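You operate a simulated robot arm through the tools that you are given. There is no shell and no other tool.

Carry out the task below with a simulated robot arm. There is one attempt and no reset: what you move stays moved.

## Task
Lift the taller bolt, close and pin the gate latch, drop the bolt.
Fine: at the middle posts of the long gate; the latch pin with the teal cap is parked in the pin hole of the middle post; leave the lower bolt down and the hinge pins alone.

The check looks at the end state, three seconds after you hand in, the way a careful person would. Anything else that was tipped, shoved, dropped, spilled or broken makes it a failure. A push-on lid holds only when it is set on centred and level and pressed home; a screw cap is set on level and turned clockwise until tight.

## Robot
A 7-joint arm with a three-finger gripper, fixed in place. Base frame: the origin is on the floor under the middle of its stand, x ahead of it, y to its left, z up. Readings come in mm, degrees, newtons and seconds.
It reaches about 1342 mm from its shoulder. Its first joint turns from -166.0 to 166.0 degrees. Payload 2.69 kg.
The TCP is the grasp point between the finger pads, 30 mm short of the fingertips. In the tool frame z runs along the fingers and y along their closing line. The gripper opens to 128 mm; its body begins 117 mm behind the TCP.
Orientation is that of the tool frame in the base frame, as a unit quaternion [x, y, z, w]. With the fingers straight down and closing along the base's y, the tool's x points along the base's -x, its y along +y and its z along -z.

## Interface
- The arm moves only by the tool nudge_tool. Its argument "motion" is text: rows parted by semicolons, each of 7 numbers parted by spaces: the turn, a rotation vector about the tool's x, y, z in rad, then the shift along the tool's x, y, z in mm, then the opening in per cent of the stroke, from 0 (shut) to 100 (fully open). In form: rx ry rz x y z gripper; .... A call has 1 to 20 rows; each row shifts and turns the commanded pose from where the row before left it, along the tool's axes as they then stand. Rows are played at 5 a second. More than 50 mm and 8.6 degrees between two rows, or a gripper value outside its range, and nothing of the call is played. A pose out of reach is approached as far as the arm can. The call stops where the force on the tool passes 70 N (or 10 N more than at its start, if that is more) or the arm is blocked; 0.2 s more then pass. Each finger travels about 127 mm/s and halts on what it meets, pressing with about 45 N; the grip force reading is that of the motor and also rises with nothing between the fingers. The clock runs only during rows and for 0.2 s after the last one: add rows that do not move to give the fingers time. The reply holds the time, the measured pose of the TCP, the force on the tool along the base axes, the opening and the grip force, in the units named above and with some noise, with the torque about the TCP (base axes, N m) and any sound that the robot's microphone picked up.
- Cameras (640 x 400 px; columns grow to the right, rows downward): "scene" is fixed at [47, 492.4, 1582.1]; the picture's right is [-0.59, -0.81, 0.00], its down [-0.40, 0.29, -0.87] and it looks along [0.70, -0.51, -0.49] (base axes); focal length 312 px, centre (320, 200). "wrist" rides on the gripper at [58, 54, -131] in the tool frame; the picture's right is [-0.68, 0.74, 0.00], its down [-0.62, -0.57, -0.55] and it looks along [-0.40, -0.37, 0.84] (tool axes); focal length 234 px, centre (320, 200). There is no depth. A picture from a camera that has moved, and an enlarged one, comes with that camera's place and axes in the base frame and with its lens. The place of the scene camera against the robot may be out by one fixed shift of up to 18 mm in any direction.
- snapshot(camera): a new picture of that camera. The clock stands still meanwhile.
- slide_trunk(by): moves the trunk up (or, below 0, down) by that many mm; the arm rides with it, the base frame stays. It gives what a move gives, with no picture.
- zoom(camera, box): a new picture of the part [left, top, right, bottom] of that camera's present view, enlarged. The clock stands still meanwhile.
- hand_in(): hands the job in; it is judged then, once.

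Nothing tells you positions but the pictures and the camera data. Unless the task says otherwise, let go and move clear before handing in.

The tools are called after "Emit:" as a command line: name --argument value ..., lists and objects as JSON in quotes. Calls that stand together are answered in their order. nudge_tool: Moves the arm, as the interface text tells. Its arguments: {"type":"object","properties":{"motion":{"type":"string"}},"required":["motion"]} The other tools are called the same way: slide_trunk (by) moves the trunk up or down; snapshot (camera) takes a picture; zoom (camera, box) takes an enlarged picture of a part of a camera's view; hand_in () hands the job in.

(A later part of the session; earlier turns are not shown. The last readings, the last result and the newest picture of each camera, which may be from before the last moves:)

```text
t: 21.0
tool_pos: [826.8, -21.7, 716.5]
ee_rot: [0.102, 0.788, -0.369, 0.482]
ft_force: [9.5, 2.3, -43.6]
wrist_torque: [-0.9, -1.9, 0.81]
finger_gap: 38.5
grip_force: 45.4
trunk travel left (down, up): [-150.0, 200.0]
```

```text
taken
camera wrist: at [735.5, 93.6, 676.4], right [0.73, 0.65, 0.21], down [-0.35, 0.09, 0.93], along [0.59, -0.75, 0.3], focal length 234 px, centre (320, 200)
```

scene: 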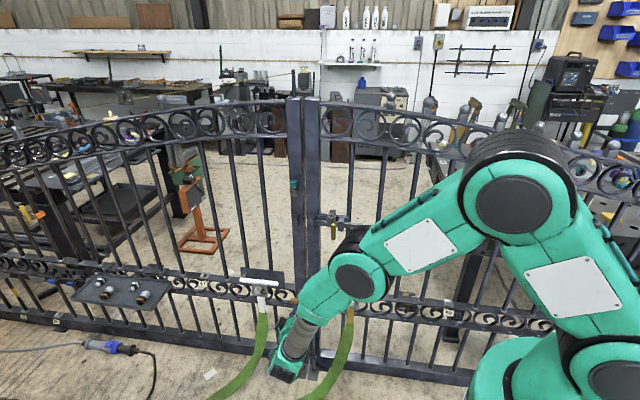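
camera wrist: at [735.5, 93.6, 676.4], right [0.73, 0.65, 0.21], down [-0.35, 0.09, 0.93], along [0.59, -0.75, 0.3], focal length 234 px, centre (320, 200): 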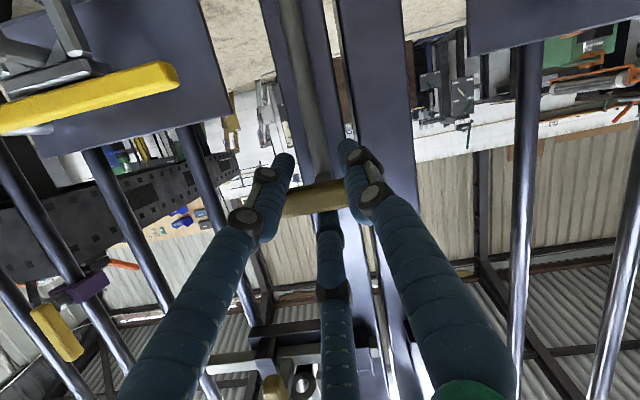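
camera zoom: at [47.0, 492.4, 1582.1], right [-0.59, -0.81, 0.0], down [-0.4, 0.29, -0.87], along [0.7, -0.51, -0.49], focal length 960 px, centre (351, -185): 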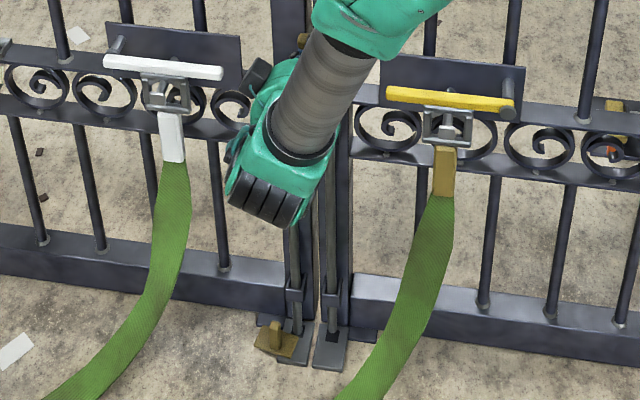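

The bolt has reached an upper stop after about 69 mm of lift, and its foot is out of the floor plate. I'll take up the 3 mm of overpress and look at the foot before testing whether it stays up.

Emit:
nudge_tool --motion "0 0 0 2.5 1.45 0.8 0; 0 0 0 0 0 0 0"

Emit:
zoom --camera "scene" --box '[280, 330, 344, 380]'

Emit:
zoom --camera "wrist" --box '[240, 0, 400, 100]'

```text
t: 21.6
tool_pos: [827.3, -21.5, 715.6]
ee_rot: [0.103, 0.786, -0.371, 0.483]
ft_force: [0.5, 15.9, -24.4]
wrist_torque: [-1.35, -1.32, 0.62]
finger_gap: 38.3
grip_force: 44.8
trunk travel left (down, up): [-150.0, 200.0]
```

```text
8.00 times, centred on (312, 355) of scene
camera zoom: at [47.0, 492.4, 1582.1], right [-0.59, -0.81, 0.0], down [-0.4, 0.29, -0.87], along [0.7, -0.51, -0.49], focal length 2496 px, centre (384, -1040)
```

zoom: 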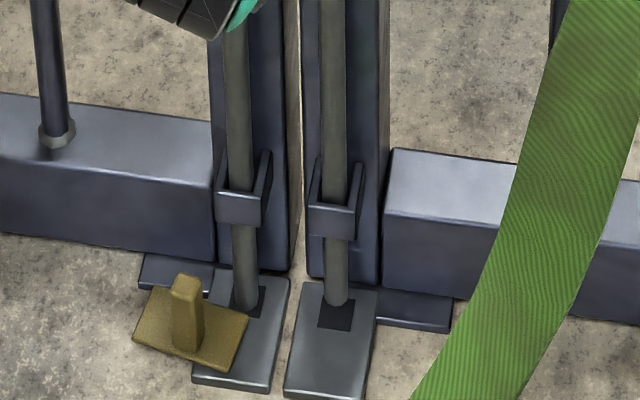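

```text
4.00 times, centred on (320, 50) of wrist
camera zoom: at [735.8, 93.7, 675.6], right [0.73, 0.65, 0.21], down [-0.35, 0.1, 0.93], along [0.59, -0.75, 0.3], focal length 937 px, centre (320, 800)
```

zoom: 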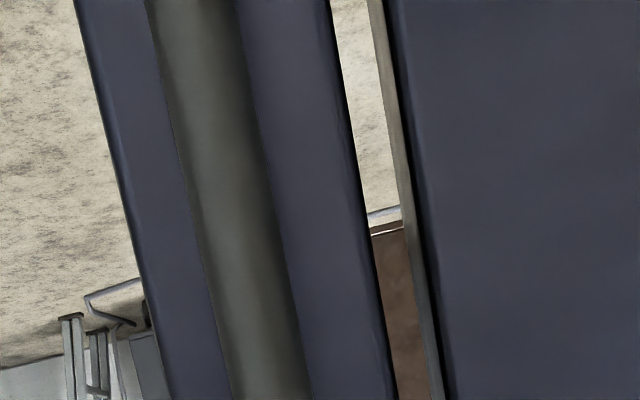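

The foot is now clearly above its socket. I'll open the fingers slightly to test whether the bolt holds itself up, keeping two of them close under the handle.

Emit:
nudge_tool --motion "0 0 0 0 0 0 40; 0 0 0 0 0 0 40; 0 0 0 0 0 0 40"

Emit:
snapshot --camera "wrist"

Emit:
zoom --camera "scene" --box '[280, 330, 344, 380]'

```text
t: 22.4
tool_pos: [826.0, -23.4, 717.4]
ee_rot: [0.104, 0.786, -0.37, 0.483]
ft_force: [-0.2, 0.4, -0.2]
wrist_torque: [0.0, 0.0, 0.0]
finger_gap: 51.2
grip_force: 0.1
trunk travel left (down, up): [-150.0, 200.0]
```

```text
taken
camera wrist: at [735.6, 92.7, 676.7], right [0.73, 0.65, 0.21], down [-0.36, 0.1, 0.93], along [0.58, -0.75, 0.3], focal length 234 px, centre (320, 200)
```

wrist: 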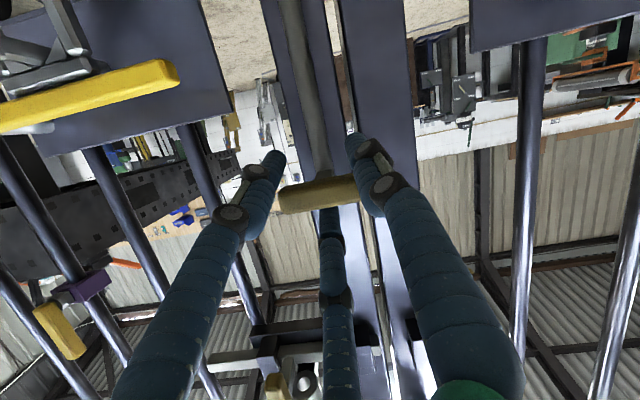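

```text
8.00 times, centred on (312, 355) of scene
camera zoom: at [47.0, 492.4, 1582.1], right [-0.59, -0.81, 0.0], down [-0.4, 0.29, -0.87], along [0.7, -0.51, -0.49], focal length 2496 px, centre (384, -1040)
```

zoom: 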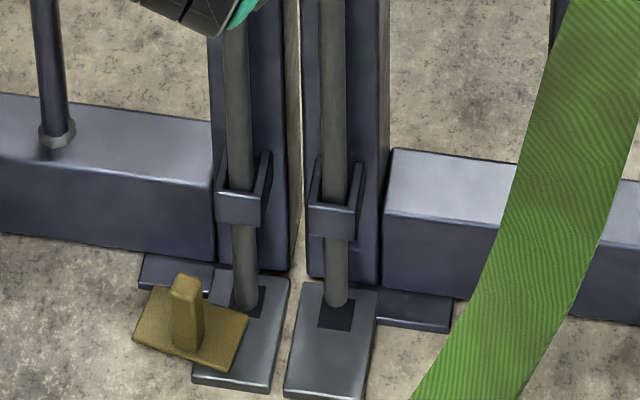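

The bolt stays up by itself: the load is zero and its foot is still above the plate. I'll open wider and back straight off the handle.

Emit:
nudge_tool --motion "0 0 0 0 0 0 70; 0 0 0 0 0 0 70; 0 0 0 0 0 -15 70; 0 0 0 0 0 -35 70; 0 0 0 0 0 -35 70; 0 0 0 0 0 -35 70; 0 0 0 0 0 0 70"

Emit:
snapshot --camera "wrist"

Emit:
zoom --camera "scene" --box '[270, 160, 390, 235]'

```text
t: 24.0
tool_pos: [743.0, 58.8, 746.2]
ee_rot: [0.104, 0.787, -0.371, 0.482]
ft_force: [0.0, 0.0, -0.2]
wrist_torque: [0.03, -0.03, -0.01]
finger_gap: 89.4
grip_force: 0.1
trunk travel left (down, up): [-150.0, 200.0]
```

```text
taken
camera wrist: at [652.3, 174.7, 706.0], right [0.73, 0.65, 0.21], down [-0.35, 0.1, 0.93], along [0.58, -0.75, 0.3], focal length 234 px, centre (320, 200)
```

wrist: 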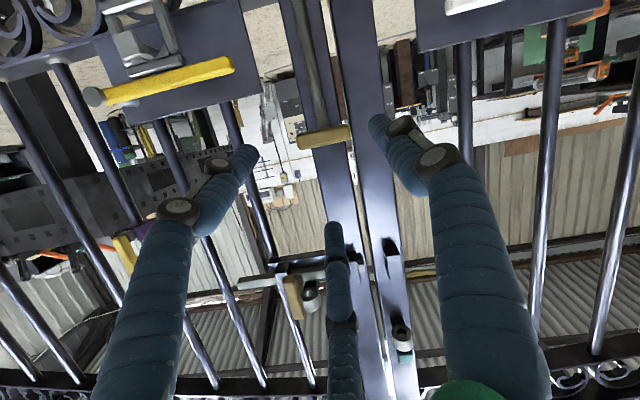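

```text
5.33 times, centred on (330, 198) of scene
camera zoom: at [47.0, 492.4, 1582.1], right [-0.59, -0.81, 0.0], down [-0.4, 0.29, -0.87], along [0.7, -0.51, -0.49], focal length 1664 px, centre (267, 213)
```

zoom: 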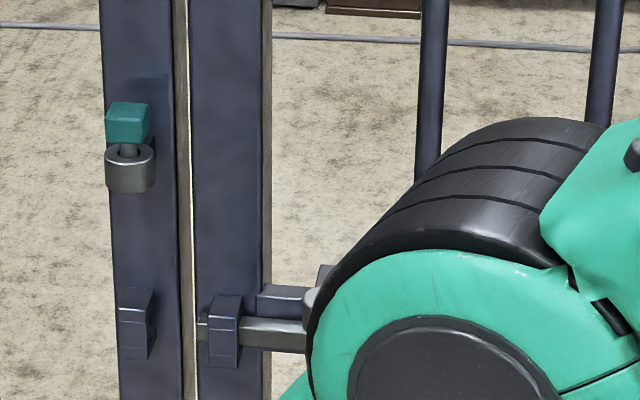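

The bolt stands up on its own and the gate hasn't moved. Next is the latch bar. I'll shut the fingers and move to the free side of the brass latch handle, staying back from the gate while I check the alignment.

Emit:
nudge_tool --motion "0 0 0 -16.64 -38.94 -7.08 0; 0 0 0 -16.64 -38.94 -7.08 0; 0 0 0 -16.64 -38.94 -7.08 0; 0 0 0 -16.64 -38.94 -7.08 0; 0 0 0 -16.64 -38.94 -7.08 0; 0 0 0 0 0 0 0; 0 0 0 0 0 0 0"

Emit:
snapshot --camera "wrist"

Emit:
snapshot --camera "scene"

```text
t: 25.6
tool_pos: [661.4, -36.4, 918.7]
ee_rot: [0.104, 0.787, -0.37, 0.483]
ft_force: [-0.3, -0.6, 0.0]
wrist_torque: [0.02, -0.01, 0.05]
finger_gap: 2.4
grip_force: 31.2
trunk travel left (down, up): [-150.0, 200.0]
```

```text
taken
camera wrist: at [570.7, 78.9, 878.8], right [0.73, 0.65, 0.21], down [-0.35, 0.1, 0.93], along [0.58, -0.75, 0.3], focal length 234 px, centre (320, 200)
```

wrist: 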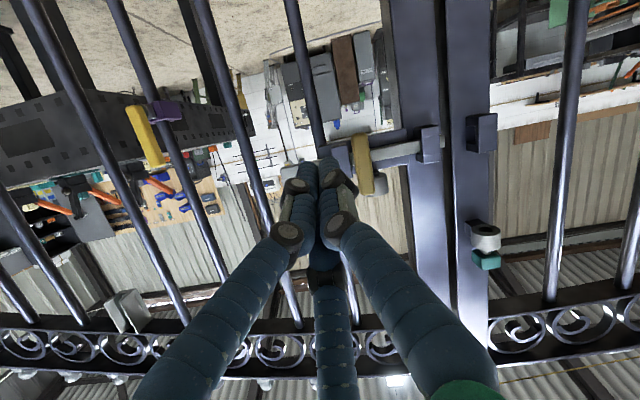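

```text
taken
```

scene: 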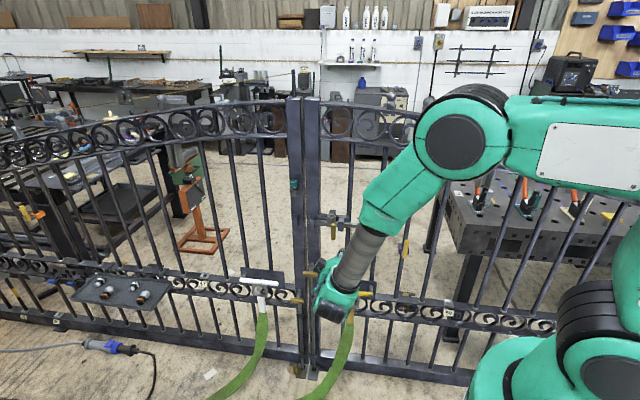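

Emit:
zoom --camera "wrist" --box '[280, 110, 440, 210]'

```text
4.00 times, centred on (360, 160) of wrist
camera zoom: at [570.7, 78.9, 878.8], right [0.73, 0.65, 0.21], down [-0.35, 0.1, 0.93], along [0.58, -0.75, 0.3], focal length 937 px, centre (160, 360)
```

zoom: 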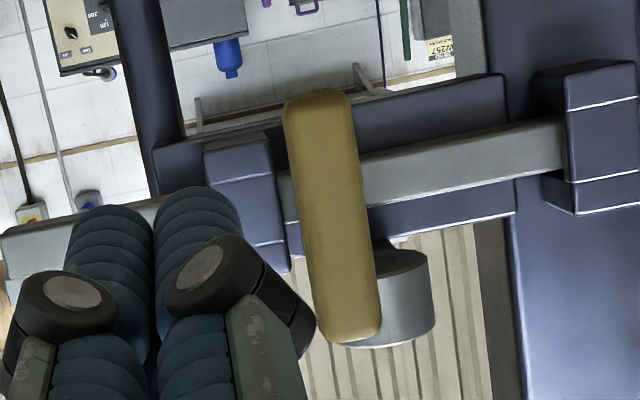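

The handle front is near w≈605–610 and its free side is at u≈474. I'll advance the closed fist beside the handle, stopping well short of the staples.

Emit:
nudge_tool --motion "0 0 0 -9.2 -5.3 32.9 0; 0 0 0 -9.2 -5.3 32.9 0; 0 0 0 -9.2 -5.3 32.9 0; 0 0 0 0 0 0 0"

Emit:
zoom --camera "wrist" --box '[240, 70, 480, 220]'

Emit:
zoom --camera "scene" --box '[280, 180, 400, 255]'

```text
t: 26.6
tool_pos: [734.7, -110.7, 923.8]
ee_rot: [0.104, 0.787, -0.37, 0.483]
ft_force: [0.4, -0.1, 0.1]
wrist_torque: [0.01, 0.0, -0.02]
finger_gap: 2.1
grip_force: 30.9
trunk travel left (down, up): [-150.0, 200.0]
```

```text
2.67 times, centred on (360, 145) of wrist
camera zoom: at [643.2, 5.1, 883.8], right [0.73, 0.65, 0.21], down [-0.35, 0.1, 0.93], along [0.58, -0.75, 0.3], focal length 624 px, centre (213, 347)
```

zoom: 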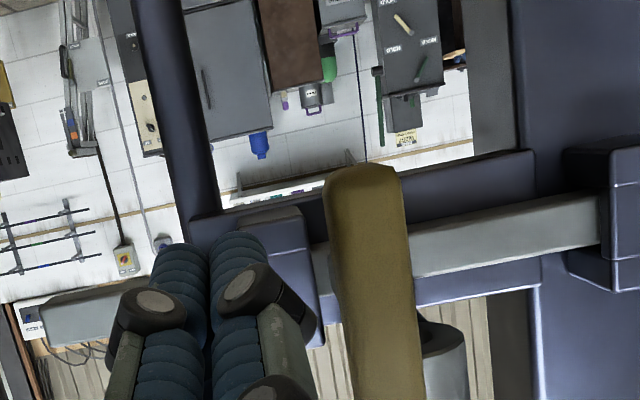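

```text
5.33 times, centred on (340, 218) of scene
camera zoom: at [47.0, 492.4, 1582.1], right [-0.59, -0.81, 0.0], down [-0.4, 0.29, -0.87], along [0.7, -0.51, -0.49], focal length 1664 px, centre (213, 107)
```

zoom: 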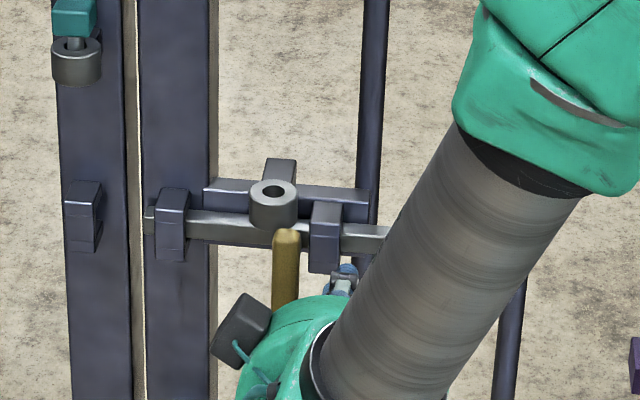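

The fist is beside the handle on its free side. I'll push it along the gate towards the keeper in small steps.

Emit:
nudge_tool --motion "0 0 0 -5 8.66 0 0; 0 0 0 -5 8.66 0 0; 0 0 0 0 0 0 0"

Emit:
nudge_tool --motion "0 0 0 -5 8.66 0 0; 0 0 0 -5 8.66 0 0; 0 0 0 0 0 0 0"

Emit:
zoom --camera "wrist" --box '[240, 70, 480, 220]'

```text
t: 27.4
tool_pos: [747.7, -97.1, 924.5]
ee_rot: [0.104, 0.787, -0.371, 0.482]
ft_force: [-5.4, -7.9, -1.1]
wrist_torque: [-0.16, -0.01, -0.05]
finger_gap: 2.1
grip_force: 31.3
trunk travel left (down, up): [-150.0, 200.0]
```

```text
t: 28.2
tool_pos: [763.7, -82.0, 923.8]
ee_rot: [0.104, 0.786, -0.371, 0.483]
ft_force: [0.5, 0.6, -0.2]
wrist_torque: [0.03, 0.01, 0.03]
finger_gap: 2.3
grip_force: 31.5
trunk travel left (down, up): [-150.0, 200.0]
```

```text
2.67 times, centred on (360, 145) of wrist
camera zoom: at [671.8, 34.1, 884.8], right [0.73, 0.65, 0.21], down [-0.35, 0.1, 0.93], along [0.58, -0.75, 0.3], focal length 624 px, centre (213, 347)
```

zoom: 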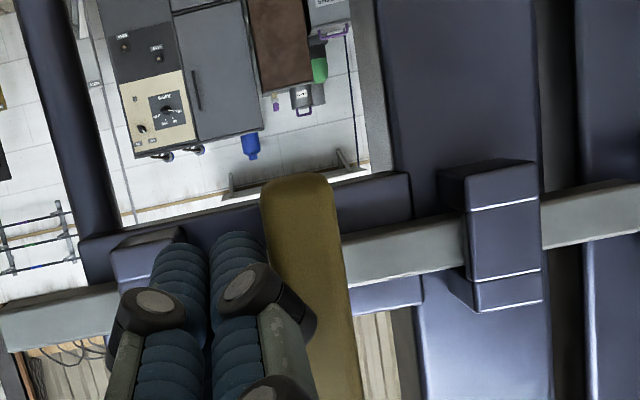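

The bar is sliding freely and its end is nearing the keeper. I'll keep pushing.

Emit:
nudge_tool --motion "0 0 0 -5 8.66 0 0; 0 0 0 -5 8.66 0 0; 0 0 0 0 0 0 0"

Emit:
nudge_tool --motion "0 0 0 -2.5 4.33 0 0; 0 0 0 -2.5 4.33 0 0; 0 0 0 -2.5 4.33 0 0; 0 0 0 0 0 0 0"

Emit:
zoom --camera "wrist" --box '[240, 70, 480, 220]'

Emit:
zoom --camera "scene" --box '[280, 180, 400, 255]'

```text
t: 29.0
tool_pos: [776.3, -67.8, 924.4]
ee_rot: [0.104, 0.787, -0.37, 0.483]
ft_force: [-0.6, -0.4, 0.2]
wrist_torque: [-0.01, 0.01, 0.04]
finger_gap: 2.1
grip_force: 31.2
trunk travel left (down, up): [-150.0, 200.0]
```

```text
t: 30.0
tool_pos: [787.2, -56.3, 923.7]
ee_rot: [0.104, 0.786, -0.371, 0.483]
ft_force: [0.0, -0.6, 0.2]
wrist_torque: [0.05, -0.02, -0.02]
finger_gap: 2.1
grip_force: 31.5
trunk travel left (down, up): [-150.0, 200.0]
```

```text
2.67 times, centred on (360, 145) of wrist
camera zoom: at [696.2, 58.3, 884.3], right [0.73, 0.65, 0.21], down [-0.35, 0.1, 0.93], along [0.58, -0.75, 0.3], focal length 624 px, centre (213, 347)
```

zoom: 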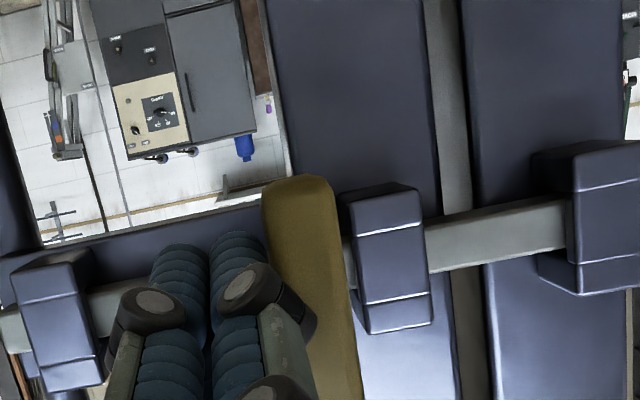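

```text
5.33 times, centred on (340, 218) of scene
camera zoom: at [47.0, 492.4, 1582.1], right [-0.59, -0.81, 0.0], down [-0.4, 0.29, -0.87], along [0.7, -0.51, -0.49], focal length 1664 px, centre (213, 107)
```

zoom: 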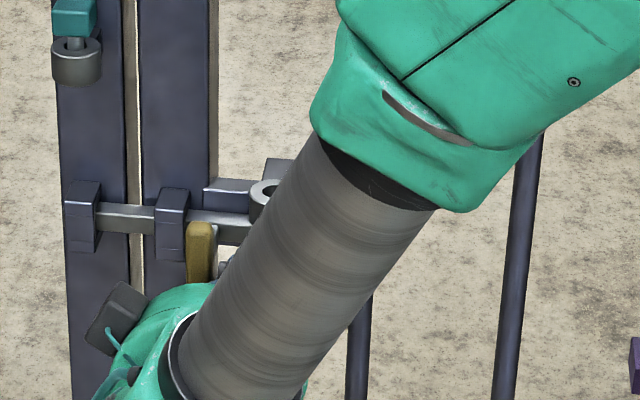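

The bar is entering the keeper on the left post. I'll push the last few millimetres to the stop and watch the force.

Emit:
nudge_tool --motion "0 0 0 -1.5 2.6 0 0; 0 0 0 -1.5 2.6 0 0; 0 0 0 0 0 0 0; 0 0 0 0 0 0 0"

Emit:
zoom --camera "wrist" --box '[240, 70, 480, 220]'

```text
t: 31.0
tool_pos: [789.8, -56.7, 923.4]
ee_rot: [0.106, 0.787, -0.372, 0.482]
ft_force: [-31.3, -33.9, 7.2]
wrist_torque: [-0.45, -0.18, -0.22]
finger_gap: 2.2
grip_force: 31.7
trunk travel left (down, up): [-150.0, 200.0]
```

```text
2.67 times, centred on (360, 145) of wrist
camera zoom: at [697.8, 59.8, 884.1], right [0.73, 0.65, 0.21], down [-0.35, 0.1, 0.93], along [0.58, -0.76, 0.3], focal length 624 px, centre (213, 347)
```

zoom: 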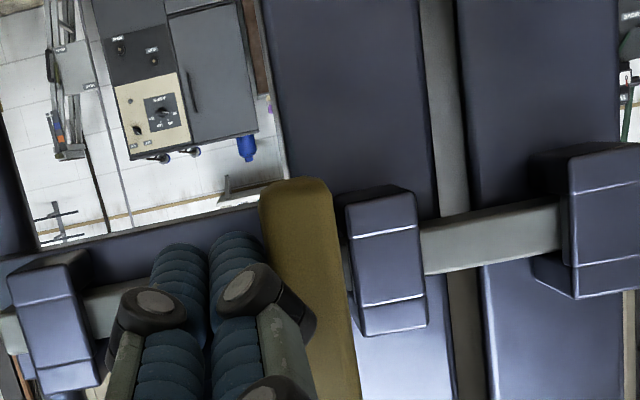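

The bar is on its end stop, with the push force up to about 46 N. I'll move the fist away sideways, back off and inspect the latch head-on.

Emit:
nudge_tool --motion "0 0 0 4 -6.9 0 0; 0 0 0 6 -10.4 0 0; 0 0 0 0 0 -40 0; 0 0 0 0 0 -40 0; 0 0 0 0 0 -40 0; 0 0 0 0 0 0 70; 0 0 0 0 0 0 70; 0 0 0 0 0 0 70"

Emit:
snapshot --camera "wrist"

Emit:
zoom --camera "wrist" --box '[250, 100, 490, 250]'

```text
t: 32.8
tool_pos: [695.8, 15.5, 955.1]
ee_rot: [0.103, 0.787, -0.37, 0.483]
ft_force: [-0.5, -0.5, -0.6]
wrist_torque: [-0.03, -0.04, 0.04]
finger_gap: 89.8
grip_force: 0.1
trunk travel left (down, up): [-150.0, 200.0]
```

```text
taken
camera wrist: at [604.7, 130.4, 915.3], right [0.73, 0.65, 0.21], down [-0.35, 0.1, 0.93], along [0.58, -0.75, 0.3], focal length 234 px, centre (320, 200)
```

wrist: 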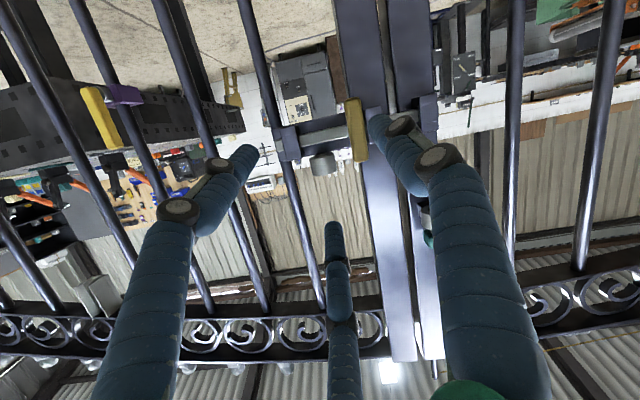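

```text
2.67 times, centred on (370, 175) of wrist
camera zoom: at [604.7, 130.4, 915.3], right [0.73, 0.65, 0.21], down [-0.35, 0.1, 0.93], along [0.58, -0.75, 0.3], focal length 624 px, centre (187, 267)
```

zoom: 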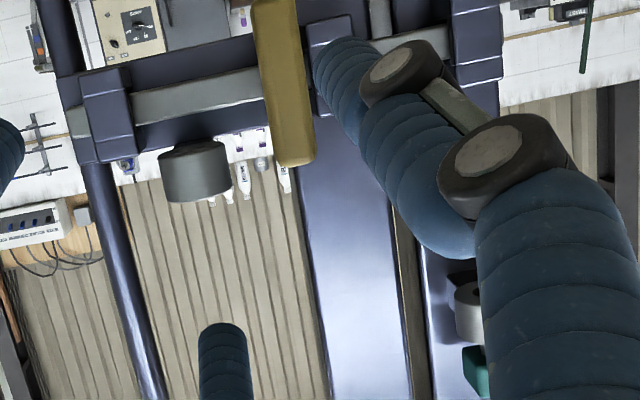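

Emit:
zoom --camera "wrist" --box '[300, 140, 348, 182]'

Emit:
zoom --camera "scene" --box '[280, 170, 376, 240]'

```text
9.52 times, centred on (324, 161) of wrist
camera zoom: at [604.7, 130.4, 915.3], right [0.73, 0.65, 0.21], down [-0.35, 0.1, 0.93], along [0.58, -0.75, 0.3], focal length 2230 px, centre (282, 571)
```

zoom: 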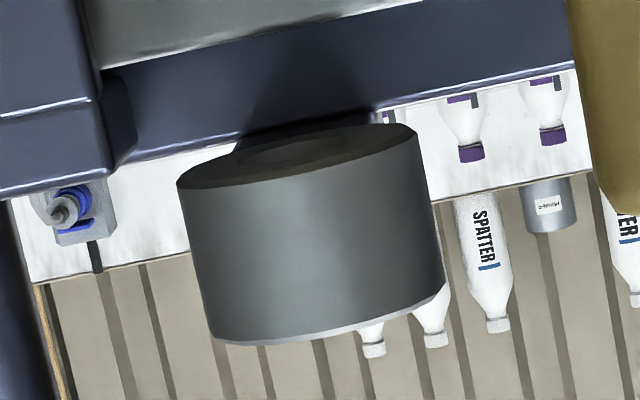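

```text
5.71 times, centred on (328, 205) of scene
camera zoom: at [47.0, 492.4, 1582.1], right [-0.59, -0.81, 0.0], down [-0.4, 0.29, -0.87], along [0.7, -0.51, -0.49], focal length 1782 px, centre (274, 171)
```

zoom: 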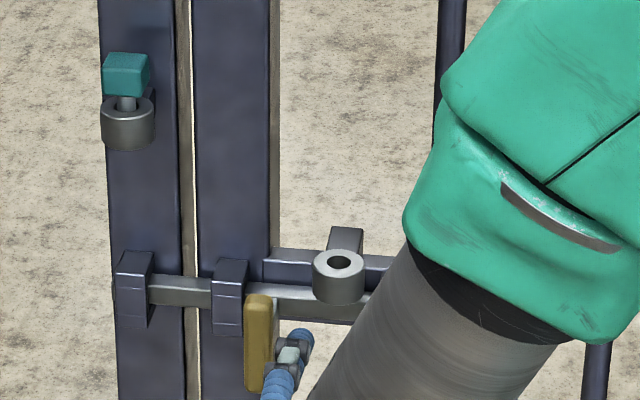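

The bar is fully closed through the keeper and stays there. Now for the pin. I'll raise the tool, bring it nearly vertical (20° tilt, to keep the gripper body off the post) and roll it so the single finger is on the robot's side.

Emit:
nudge_tool --motion "0 0 0 -40.1 -23.2 -12.5 60; 0 0 0 -40.1 -23.2 -12.5 60; 0 0 0 -40.1 -23.2 -12.5 60; 0 0 0 -40.1 -23.2 -12.5 60; 0 0 0 -40.1 -23.2 -12.5 60; 0 0 0 0 0 0 60"

Emit:
nudge_tool --motion "-0.0686 0.1188 0 0 0 0 60; -0.0686 0.1188 0 0 0 0 60; -0.0686 0.1188 0 0 0 0 60; -0.0686 0.1188 0 0 0 0 60; -0.0686 0.1188 0 0 0 0 60; -0.0686 0.1188 0 0 0 0 60; -0.0686 0.1188 0 0 0 0 60; 0 0 -0.131 0 0 0 60; 0 0 -0.131 0 0 0 60; 0 0 -0.131 0 0 0 60; 0 0 -0.131 0 0 0 60; 0 0 -0.131 0 0 0 60; 0 0 -0.131 0 0 0 60; 0 0 -0.131 0 0 0 60; 0 0 -0.131 0 0 0 60; 0 0 0 0 0 0 60; 0 0 0 0 0 0 60"

Emit:
snapshot --camera "wrist"

Emit:
snapshot --camera "scene"

```text
t: 34.2
tool_pos: [693.1, 14.8, 1196.7]
ee_rot: [0.104, 0.786, -0.37, 0.483]
ft_force: [-0.5, 0.1, -0.6]
wrist_torque: [0.0, 0.0, 0.05]
finger_gap: 76.7
grip_force: 0.1
trunk travel left (down, up): [-150.0, 200.0]
```

```text
t: 37.8
tool_pos: [693.6, 14.9, 1195.1]
ee_rot: [-0.378, 0.91, -0.159, 0.066]
ft_force: [0.7, -0.1, -0.4]
wrist_torque: [-0.01, 0.03, 0.01]
finger_gap: 76.8
grip_force: 0.0
trunk travel left (down, up): [-150.0, 200.0]
```

```text
taken
camera wrist: at [586.5, 40.1, 1301.2], right [-0.01, 0.97, -0.25], down [0.68, 0.19, 0.71], along [0.73, -0.16, -0.66], focal length 234 px, centre (320, 200)
```

wrist: 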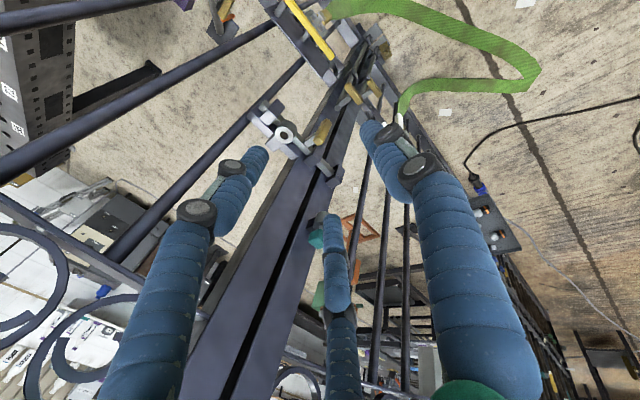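

```text
taken
```

scene: 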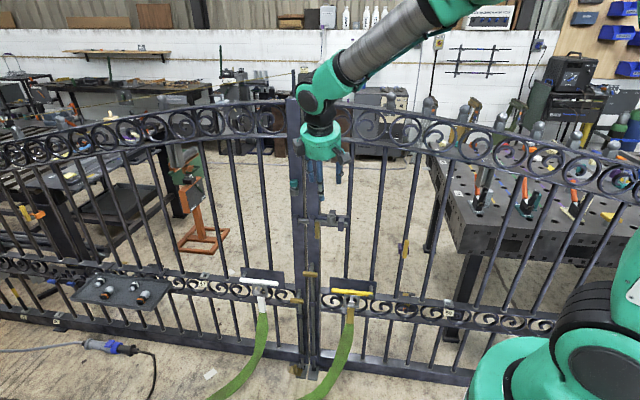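

The tool is set: tool x = −g, y = −m (towards the robot), z = the approach direction. I'll shift to a pre-grasp position above the teal cap.

Emit:
nudge_tool --motion "0 0 0 -32.1 -28 10.1 60; 0 0 0 -32.1 -28 10.1 60; 0 0 0 -32.1 -28 10.1 60; 0 0 0 -32.1 -28 10.1 60; 0 0 0 0 0 0 60; 0 0 0 0 0 0 60"

Emit:
snapshot --camera "wrist"

Emit:
zoom --camera "wrist" --box '[260, 120, 420, 220]'

Emit:
zoom --camera "scene" --box '[250, 130, 370, 240]'

```text
t: 39.2
tool_pos: [869.6, 21.3, 1196.8]
ee_rot: [-0.377, 0.91, -0.159, 0.067]
ft_force: [-0.2, -0.6, -0.6]
wrist_torque: [0.04, 0.03, 0.02]
finger_gap: 76.6
grip_force: 0.1
trunk travel left (down, up): [-150.0, 200.0]
```

```text
taken
camera wrist: at [760.7, 47.4, 1301.9], right [-0.01, 0.97, -0.25], down [0.68, 0.19, 0.71], along [0.73, -0.16, -0.66], focal length 234 px, centre (320, 200)
```

wrist: 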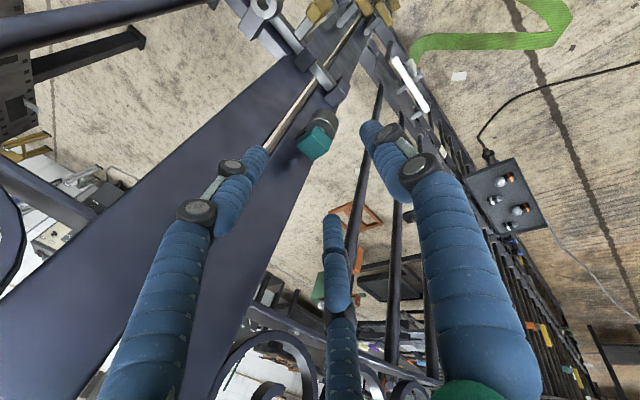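

```text
4.00 times, centred on (340, 170) of wrist
camera zoom: at [760.7, 47.4, 1301.9], right [-0.01, 0.97, -0.25], down [0.68, 0.19, 0.71], along [0.73, -0.16, -0.66], focal length 937 px, centre (240, 320)
```

zoom: 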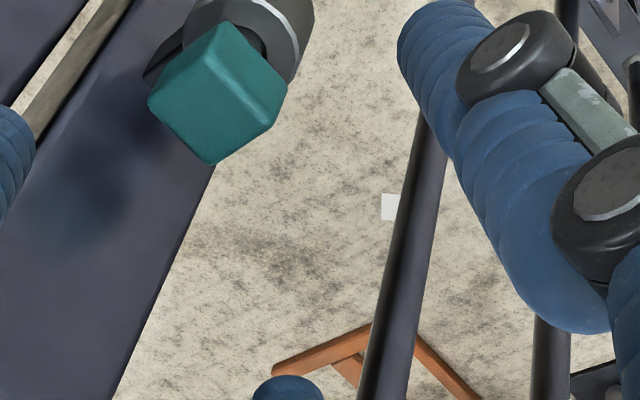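

```text
3.64 times, centred on (310, 185) of scene
camera zoom: at [47.0, 492.4, 1582.1], right [-0.59, -0.81, 0.0], down [-0.4, 0.29, -0.87], along [0.7, -0.51, -0.49], focal length 1134 px, centre (356, 254)
```

zoom: 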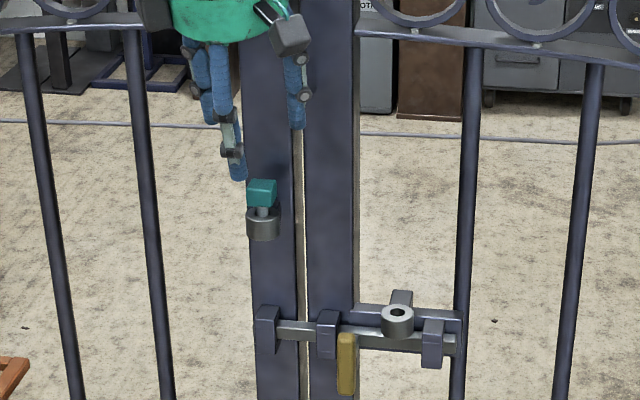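

The views agree on the cap centre at about (629, 642, 1099), so the approach line is good. I'll narrow the opening to fit beside the post and descend partway along the approach direction.

Emit:
nudge_tool --motion "0 0 0 0 0 0 36; 0 0 0 0.5 0 25 36; 0 0 0 0 0 25 36; 0 0 0 0 0 10 36; 0 0 0 0 0 0 36; 0 0 0 0 0 0 36"

Emit:
snapshot --camera "wrist"

Emit:
zoom --camera "wrist" --box '[240, 120, 400, 220]'

Emit:
zoom --camera "scene" --box '[260, 140, 340, 210]'

```text
t: 40.6
tool_pos: [884.1, 5.9, 1139.7]
ee_rot: [-0.377, 0.91, -0.16, 0.066]
ft_force: [0.1, -0.3, -0.5]
wrist_torque: [0.0, 0.02, -0.02]
finger_gap: 46.1
grip_force: 0.1
trunk travel left (down, up): [-150.0, 200.0]
```

```text
taken
camera wrist: at [775.5, 32.1, 1244.5], right [-0.01, 0.97, -0.25], down [0.68, 0.19, 0.71], along [0.73, -0.16, -0.66], focal length 234 px, centre (320, 200)
```

wrist: 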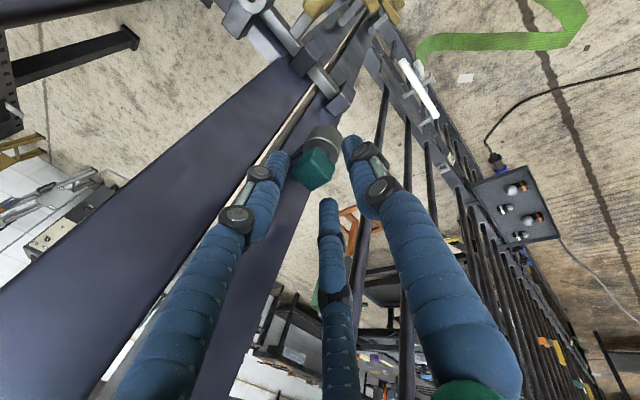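

```text
4.00 times, centred on (320, 170) of wrist
camera zoom: at [775.5, 32.1, 1244.5], right [-0.01, 0.97, -0.25], down [0.68, 0.19, 0.71], along [0.73, -0.16, -0.66], focal length 937 px, centre (320, 320)
```

zoom: 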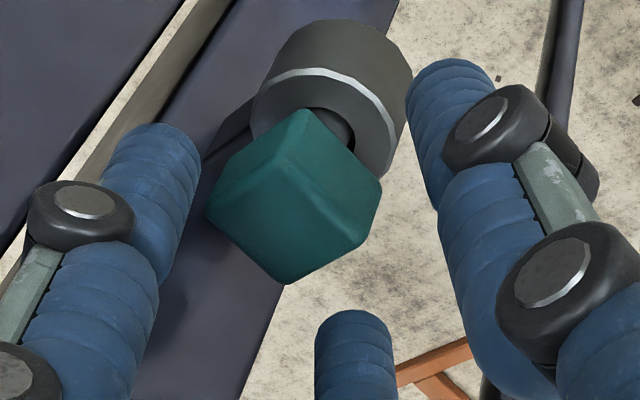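

```text
5.71 times, centred on (300, 175) of scene
camera zoom: at [47.0, 492.4, 1582.1], right [-0.59, -0.81, 0.0], down [-0.4, 0.29, -0.87], along [0.7, -0.51, -0.49], focal length 1782 px, centre (434, 343)
```

zoom: 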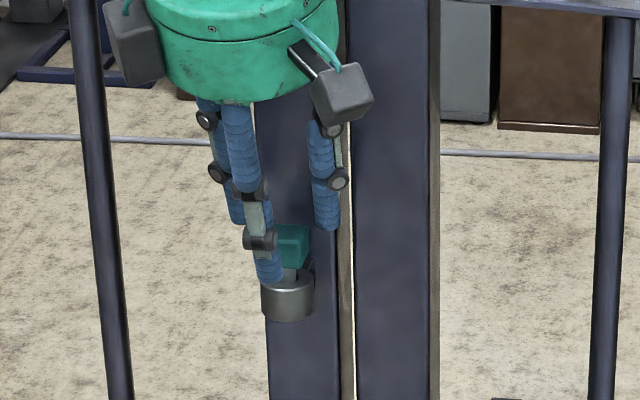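

The cap is centred between the fingers. I'll go down the last 31 mm with a small shift to keep the far fingers off the post.

Emit:
nudge_tool --motion "0 0 0 0 1.5 10 36; 0 0 0 0 0 10 36; 0 0 0 0 0 11 36; 0 0 0 0 0 0 36"

Emit:
zoom --camera "wrist" --box '[240, 110, 400, 230]'

Emit:
zoom --camera "scene" --box '[260, 140, 340, 210]'

```text
t: 41.6
tool_pos: [891.0, -0.7, 1109.3]
ee_rot: [-0.376, 0.91, -0.16, 0.066]
ft_force: [0.0, 0.1, 0.8]
wrist_torque: [-0.02, 0.03, -0.03]
finger_gap: 46.1
grip_force: 0.1
trunk travel left (down, up): [-150.0, 200.0]
```

```text
3.33 times, centred on (320, 170) of wrist
camera zoom: at [781.9, 25.9, 1215.1], right [-0.01, 0.97, -0.25], down [0.68, 0.19, 0.71], along [0.73, -0.16, -0.66], focal length 781 px, centre (320, 300)
```

zoom: 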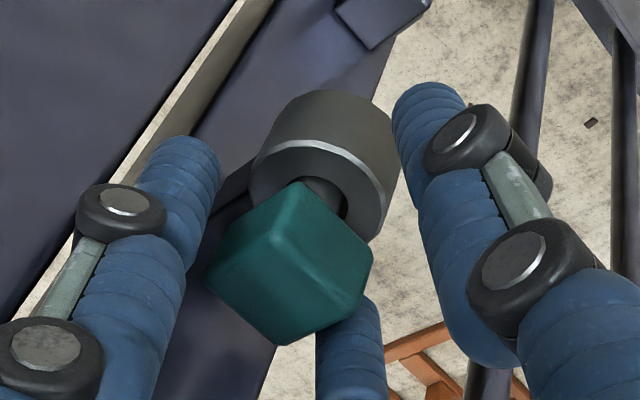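

```text
5.71 times, centred on (300, 175) of scene
camera zoom: at [47.0, 492.4, 1582.1], right [-0.59, -0.81, 0.0], down [-0.4, 0.29, -0.87], along [0.7, -0.51, -0.49], focal length 1782 px, centre (434, 343)
```

zoom: 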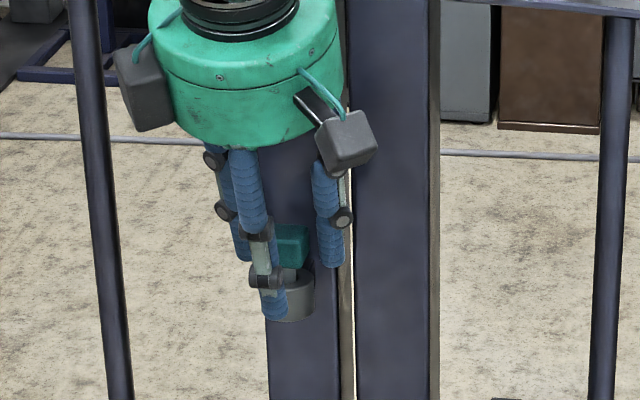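

With this tilt the front fingertip hangs about 10 mm lower and could catch the parking ring as it closes. I'll back up 8 mm along the approach line before gripping the cap.

Emit:
nudge_tool --motion "0 0 0 0 0 -8 36; 0 0 0 0 0 0 36"

Emit:
nudge_tool --motion "0 0 0 0 0 0 25; 0 0 0 0 0 0 25; 0 0 0 0 0 0 25"

Emit:
zoom --camera "wrist" --box '[240, 110, 400, 230]'

Emit:
zoom --camera "scene" --box '[260, 140, 340, 210]'

```text
t: 42.2
tool_pos: [887.8, 2.5, 1116.7]
ee_rot: [-0.377, 0.91, -0.159, 0.067]
ft_force: [0.1, 1.2, 0.2]
wrist_torque: [-0.01, 0.0, -0.01]
finger_gap: 46.3
grip_force: 0.0
trunk travel left (down, up): [-150.0, 200.0]
```

```text
t: 43.0
tool_pos: [888.8, 2.4, 1117.7]
ee_rot: [-0.377, 0.91, -0.16, 0.067]
ft_force: [0.0, 1.3, 0.4]
wrist_torque: [0.01, 0.0, 0.03]
finger_gap: 32.6
grip_force: 0.8
trunk travel left (down, up): [-150.0, 200.0]
```

```text
3.33 times, centred on (320, 170) of wrist
camera zoom: at [780.0, 27.8, 1222.7], right [-0.01, 0.97, -0.25], down [0.68, 0.19, 0.71], along [0.73, -0.16, -0.66], focal length 781 px, centre (320, 300)
```

zoom: 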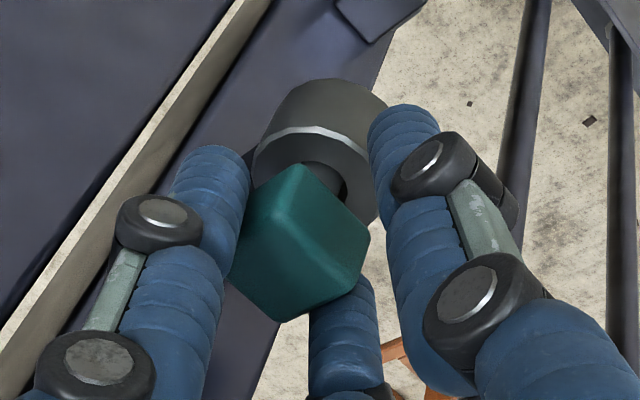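

```text
5.71 times, centred on (300, 175) of scene
camera zoom: at [47.0, 492.4, 1582.1], right [-0.59, -0.81, 0.0], down [-0.4, 0.29, -0.87], along [0.7, -0.51, -0.49], focal length 1782 px, centre (434, 343)
```

zoom: 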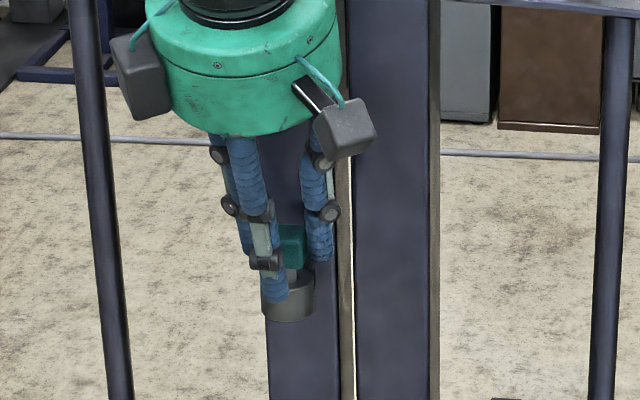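

The side fingers are closing symmetrically on the cap. I'll close fully and check the force.

Emit:
nudge_tool --motion "0 0 0 0 0 0 15; 0 0 0 0 0 0 0; 0 0 0 0 0 0 0; 0 0 0 0 0 0 0"

Emit:
zoom --camera "wrist" --box '[240, 110, 400, 230]'

Emit:
zoom --camera "scene" --box '[260, 140, 340, 210]'

```text
t: 44.0
tool_pos: [887.7, 2.3, 1117.7]
ee_rot: [-0.377, 0.91, -0.16, 0.067]
ft_force: [0.2, -1.0, 1.1]
wrist_torque: [-0.05, -0.04, 0.02]
finger_gap: 30.9
grip_force: 44.8
trunk travel left (down, up): [-150.0, 200.0]
```

```text
3.33 times, centred on (320, 170) of wrist
camera zoom: at [780.0, 27.8, 1222.8], right [-0.01, 0.97, -0.25], down [0.68, 0.19, 0.71], along [0.73, -0.16, -0.66], focal length 781 px, centre (320, 300)
```

zoom: 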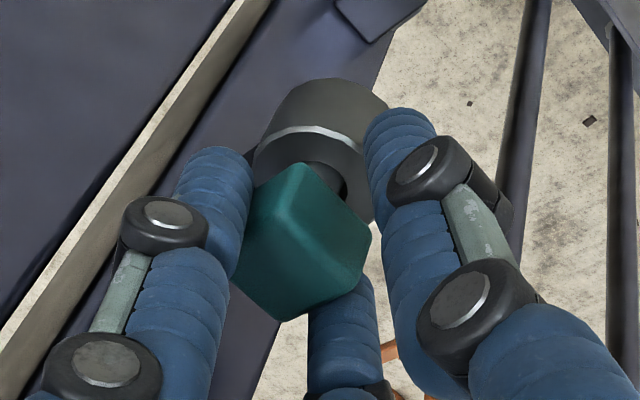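

```text
5.71 times, centred on (300, 175) of scene
camera zoom: at [47.0, 492.4, 1582.1], right [-0.59, -0.81, 0.0], down [-0.4, 0.29, -0.87], along [0.7, -0.51, -0.49], focal length 1782 px, centre (434, 343)
```

zoom: 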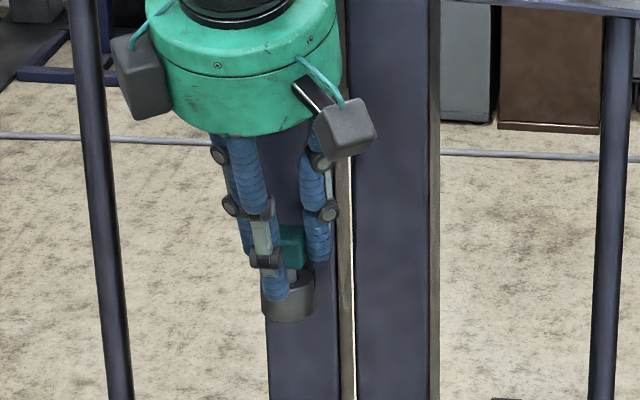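

The cap is pinched between the two side fingers (gap 31, force 45). I'll lift it vertically a short way and check it comes out straight.

Emit:
nudge_tool --motion "0 0 0 0 -1.7 -4.7 0; 0 0 0 0 -1.7 -4.7 0; 0 0 0 0 -1.7 -4.7 0; 0 0 0 0 0 0 0"

Emit:
zoom --camera "wrist" --box '[240, 110, 400, 230]'

Emit:
zoom --camera "scene" --box '[270, 160, 334, 210]'

```text
t: 45.0
tool_pos: [888.1, 1.7, 1131.9]
ee_rot: [-0.378, 0.91, -0.16, 0.066]
ft_force: [0.4, -0.9, -2.0]
wrist_torque: [0.0, 0.02, 0.05]
finger_gap: 30.6
grip_force: 45.5
trunk travel left (down, up): [-150.0, 200.0]
```

```text
3.33 times, centred on (320, 170) of wrist
camera zoom: at [779.8, 27.5, 1237.7], right [-0.01, 0.97, -0.25], down [0.68, 0.19, 0.71], along [0.73, -0.16, -0.66], focal length 781 px, centre (320, 300)
```

zoom: 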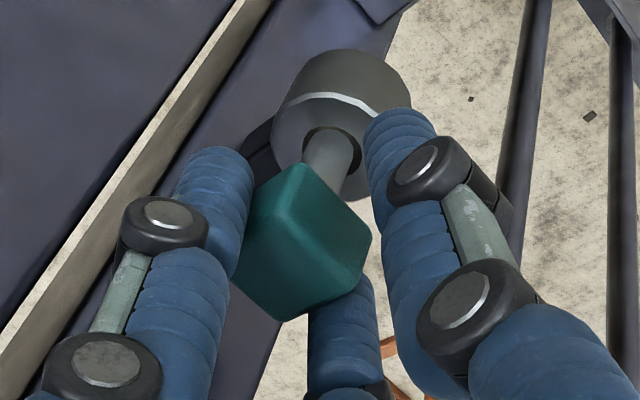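

```text
8.00 times, centred on (302, 185) of scene
camera zoom: at [47.0, 492.4, 1582.1], right [-0.59, -0.81, 0.0], down [-0.4, 0.29, -0.87], along [0.7, -0.51, -0.49], focal length 2496 px, centre (464, 320)
```

zoom: 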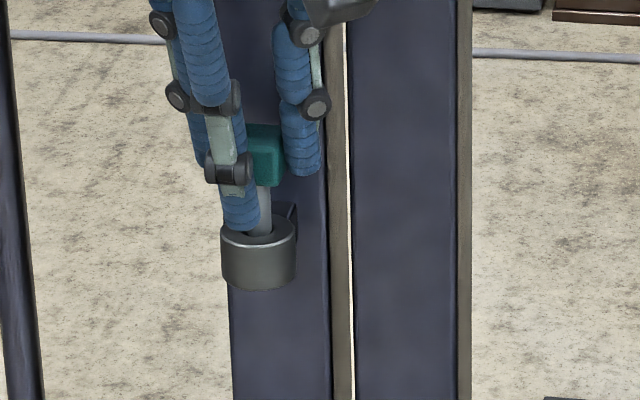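

It's coming out straight with no slip. I'll keep lifting until the tip is clear of the ring.

Emit:
nudge_tool --motion "0 0 0 0 -3.4 -9.4 0; 0 0 0 0 -3.4 -9.4 0; 0 0 0 0 -3.4 -9.4 0; 0 0 0 0 0 0 0"

Emit:
zoom --camera "wrist" --box '[240, 90, 400, 210]'

Emit:
zoom --camera "scene" --box '[270, 150, 334, 200]'

```text
t: 46.0
tool_pos: [888.0, 0.1, 1163.0]
ee_rot: [-0.378, 0.91, -0.16, 0.066]
ft_force: [-1.2, 0.5, -1.4]
wrist_torque: [0.02, 0.04, -0.01]
finger_gap: 30.7
grip_force: 44.8
trunk travel left (down, up): [-150.0, 200.0]
```

```text
3.33 times, centred on (320, 150) of wrist
camera zoom: at [780.3, 27.6, 1267.8], right [-0.01, 0.97, -0.25], down [0.68, 0.19, 0.71], along [0.73, -0.16, -0.66], focal length 781 px, centre (320, 367)
```

zoom: 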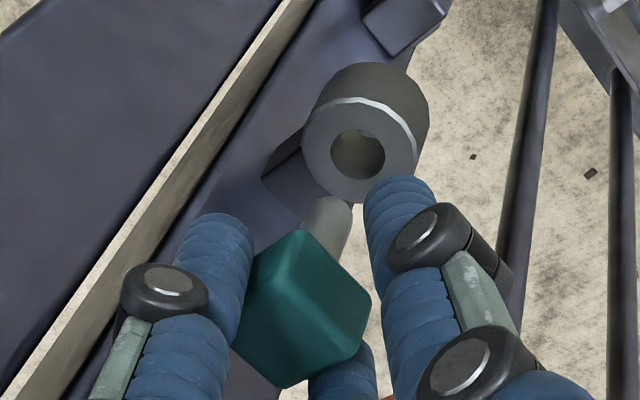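

```text
8.00 times, centred on (302, 175) of scene
camera zoom: at [47.0, 492.4, 1582.1], right [-0.59, -0.81, 0.0], down [-0.4, 0.29, -0.87], along [0.7, -0.51, -0.49], focal length 2496 px, centre (464, 400)
```

zoom: 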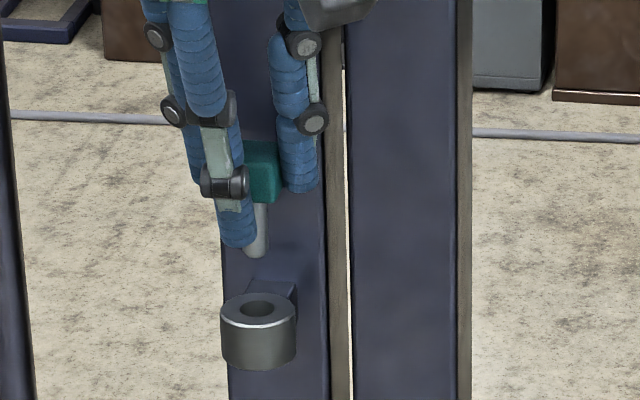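

The pin is out and hanging nearly vertical, and the parked ring centre measures (630, 643). I'll zoom in on the tip to get its exact offset from the tool.

Emit:
zoom --camera "wrist" --box '[290, 105, 354, 165]'

Emit:
zoom --camera "scene" --box '[286, 160, 310, 200]'

```text
6.67 times, centred on (322, 135) of wrist
camera zoom: at [780.3, 27.6, 1267.8], right [-0.01, 0.97, -0.25], down [0.68, 0.19, 0.71], along [0.73, -0.16, -0.66], focal length 1561 px, centre (307, 633)
```

zoom: 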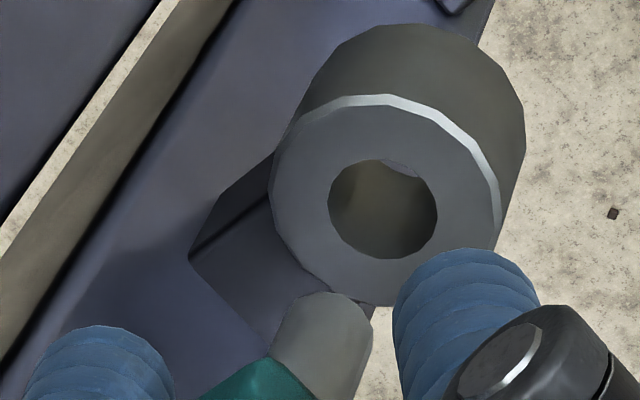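

```text
10.00 times, centred on (298, 180) of scene
camera zoom: at [47.0, 492.4, 1582.1], right [-0.59, -0.81, 0.0], down [-0.4, 0.29, -0.87], along [0.7, -0.51, -0.49], focal length 3119 px, centre (540, 400)
```

zoom: 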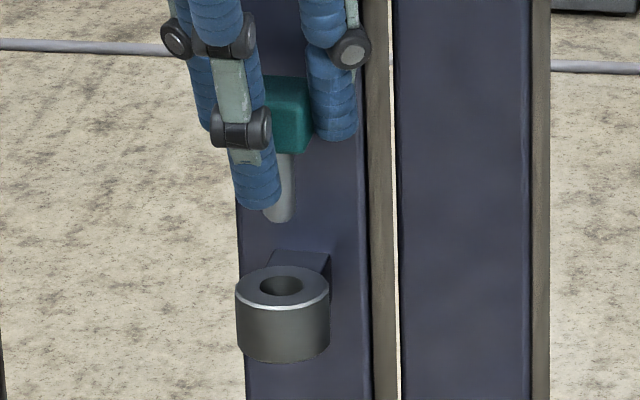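

The tip hangs directly over the parking hole it came from, so I can use this picture as a template. If I hover at the same relative height over the latch ring and the hole lands at the same image spot, the pin is aligned. I'll carry it across at height, then descend.

Emit:
nudge_tool --motion "0 0 0 15 0 0 0; 0 0 0 20 0 0 0; 0 0 0 20 0 0 0; 0 0 0 20 0 0 0; 0 0 0 20 0 0 0; 0 0 0 20 0 0 0; 0 0 0 15 0 0 0; 0 0 0 4.5 0.8 -0.3 0; 0 0 0 0 0 0 0"

Emit:
nudge_tool --motion "0 0 0 0 6.1 17 0; 0 0 0 0 6.1 17 0; 0 0 0 0 6.1 17 0; 0 0 0 0 6.1 17 0; 0 0 0 0 6.1 17 0; 0 0 0 0 0 0 0; 0 0 0 0 0 0 0"

Emit:
snapshot --camera "wrist"

Emit:
zoom --camera "wrist" --box '[290, 105, 354, 165]'

Emit:
zoom --camera "scene" --box '[290, 180, 370, 245]'

```text
t: 48.0
tool_pos: [792.8, -92.2, 1162.0]
ee_rot: [-0.377, 0.91, -0.16, 0.067]
ft_force: [-0.2, 0.2, -0.2]
wrist_torque: [0.0, 0.04, 0.01]
finger_gap: 30.6
grip_force: 44.8
trunk travel left (down, up): [-150.0, 200.0]
```

```text
t: 49.6
tool_pos: [792.6, -92.6, 1072.3]
ee_rot: [-0.378, 0.91, -0.159, 0.066]
ft_force: [0.5, 0.3, -1.1]
wrist_torque: [-0.01, -0.02, -0.01]
finger_gap: 30.5
grip_force: 45.0
trunk travel left (down, up): [-150.0, 200.0]
```

```text
taken
camera wrist: at [684.3, -67.6, 1177.4], right [-0.01, 0.97, -0.25], down [0.68, 0.19, 0.71], along [0.73, -0.16, -0.66], focal length 234 px, centre (320, 200)
```

wrist: 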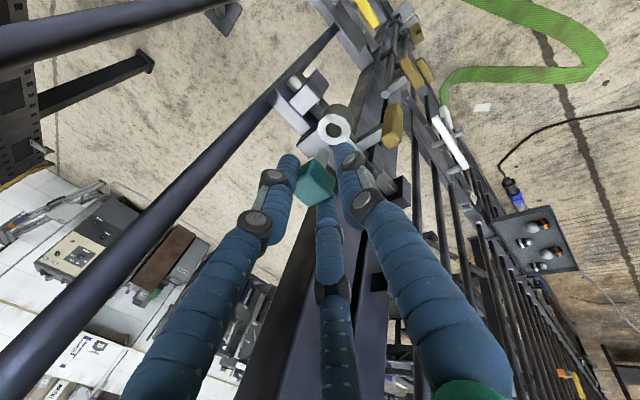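

```text
6.67 times, centred on (322, 135) of wrist
camera zoom: at [684.3, -67.6, 1177.4], right [-0.01, 0.97, -0.25], down [0.68, 0.19, 0.71], along [0.73, -0.16, -0.66], focal length 1561 px, centre (307, 633)
```

zoom: 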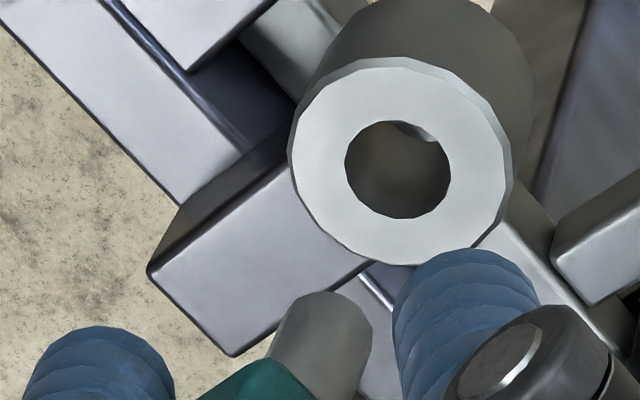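

```text
6.15 times, centred on (330, 212) of scene
camera zoom: at [47.0, 492.4, 1582.1], right [-0.59, -0.81, 0.0], down [-0.4, 0.29, -0.87], along [0.7, -0.51, -0.49], focal length 1920 px, centre (258, 123)
```

zoom: 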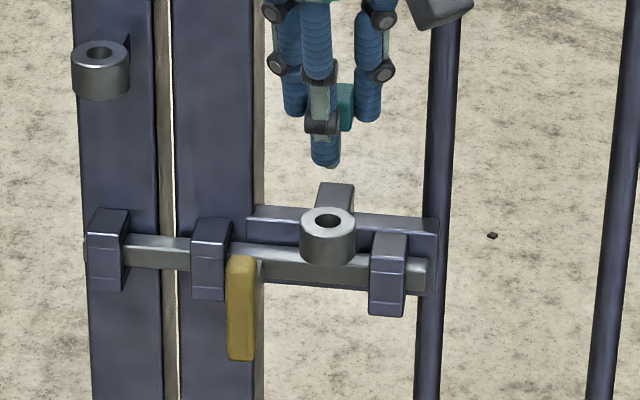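

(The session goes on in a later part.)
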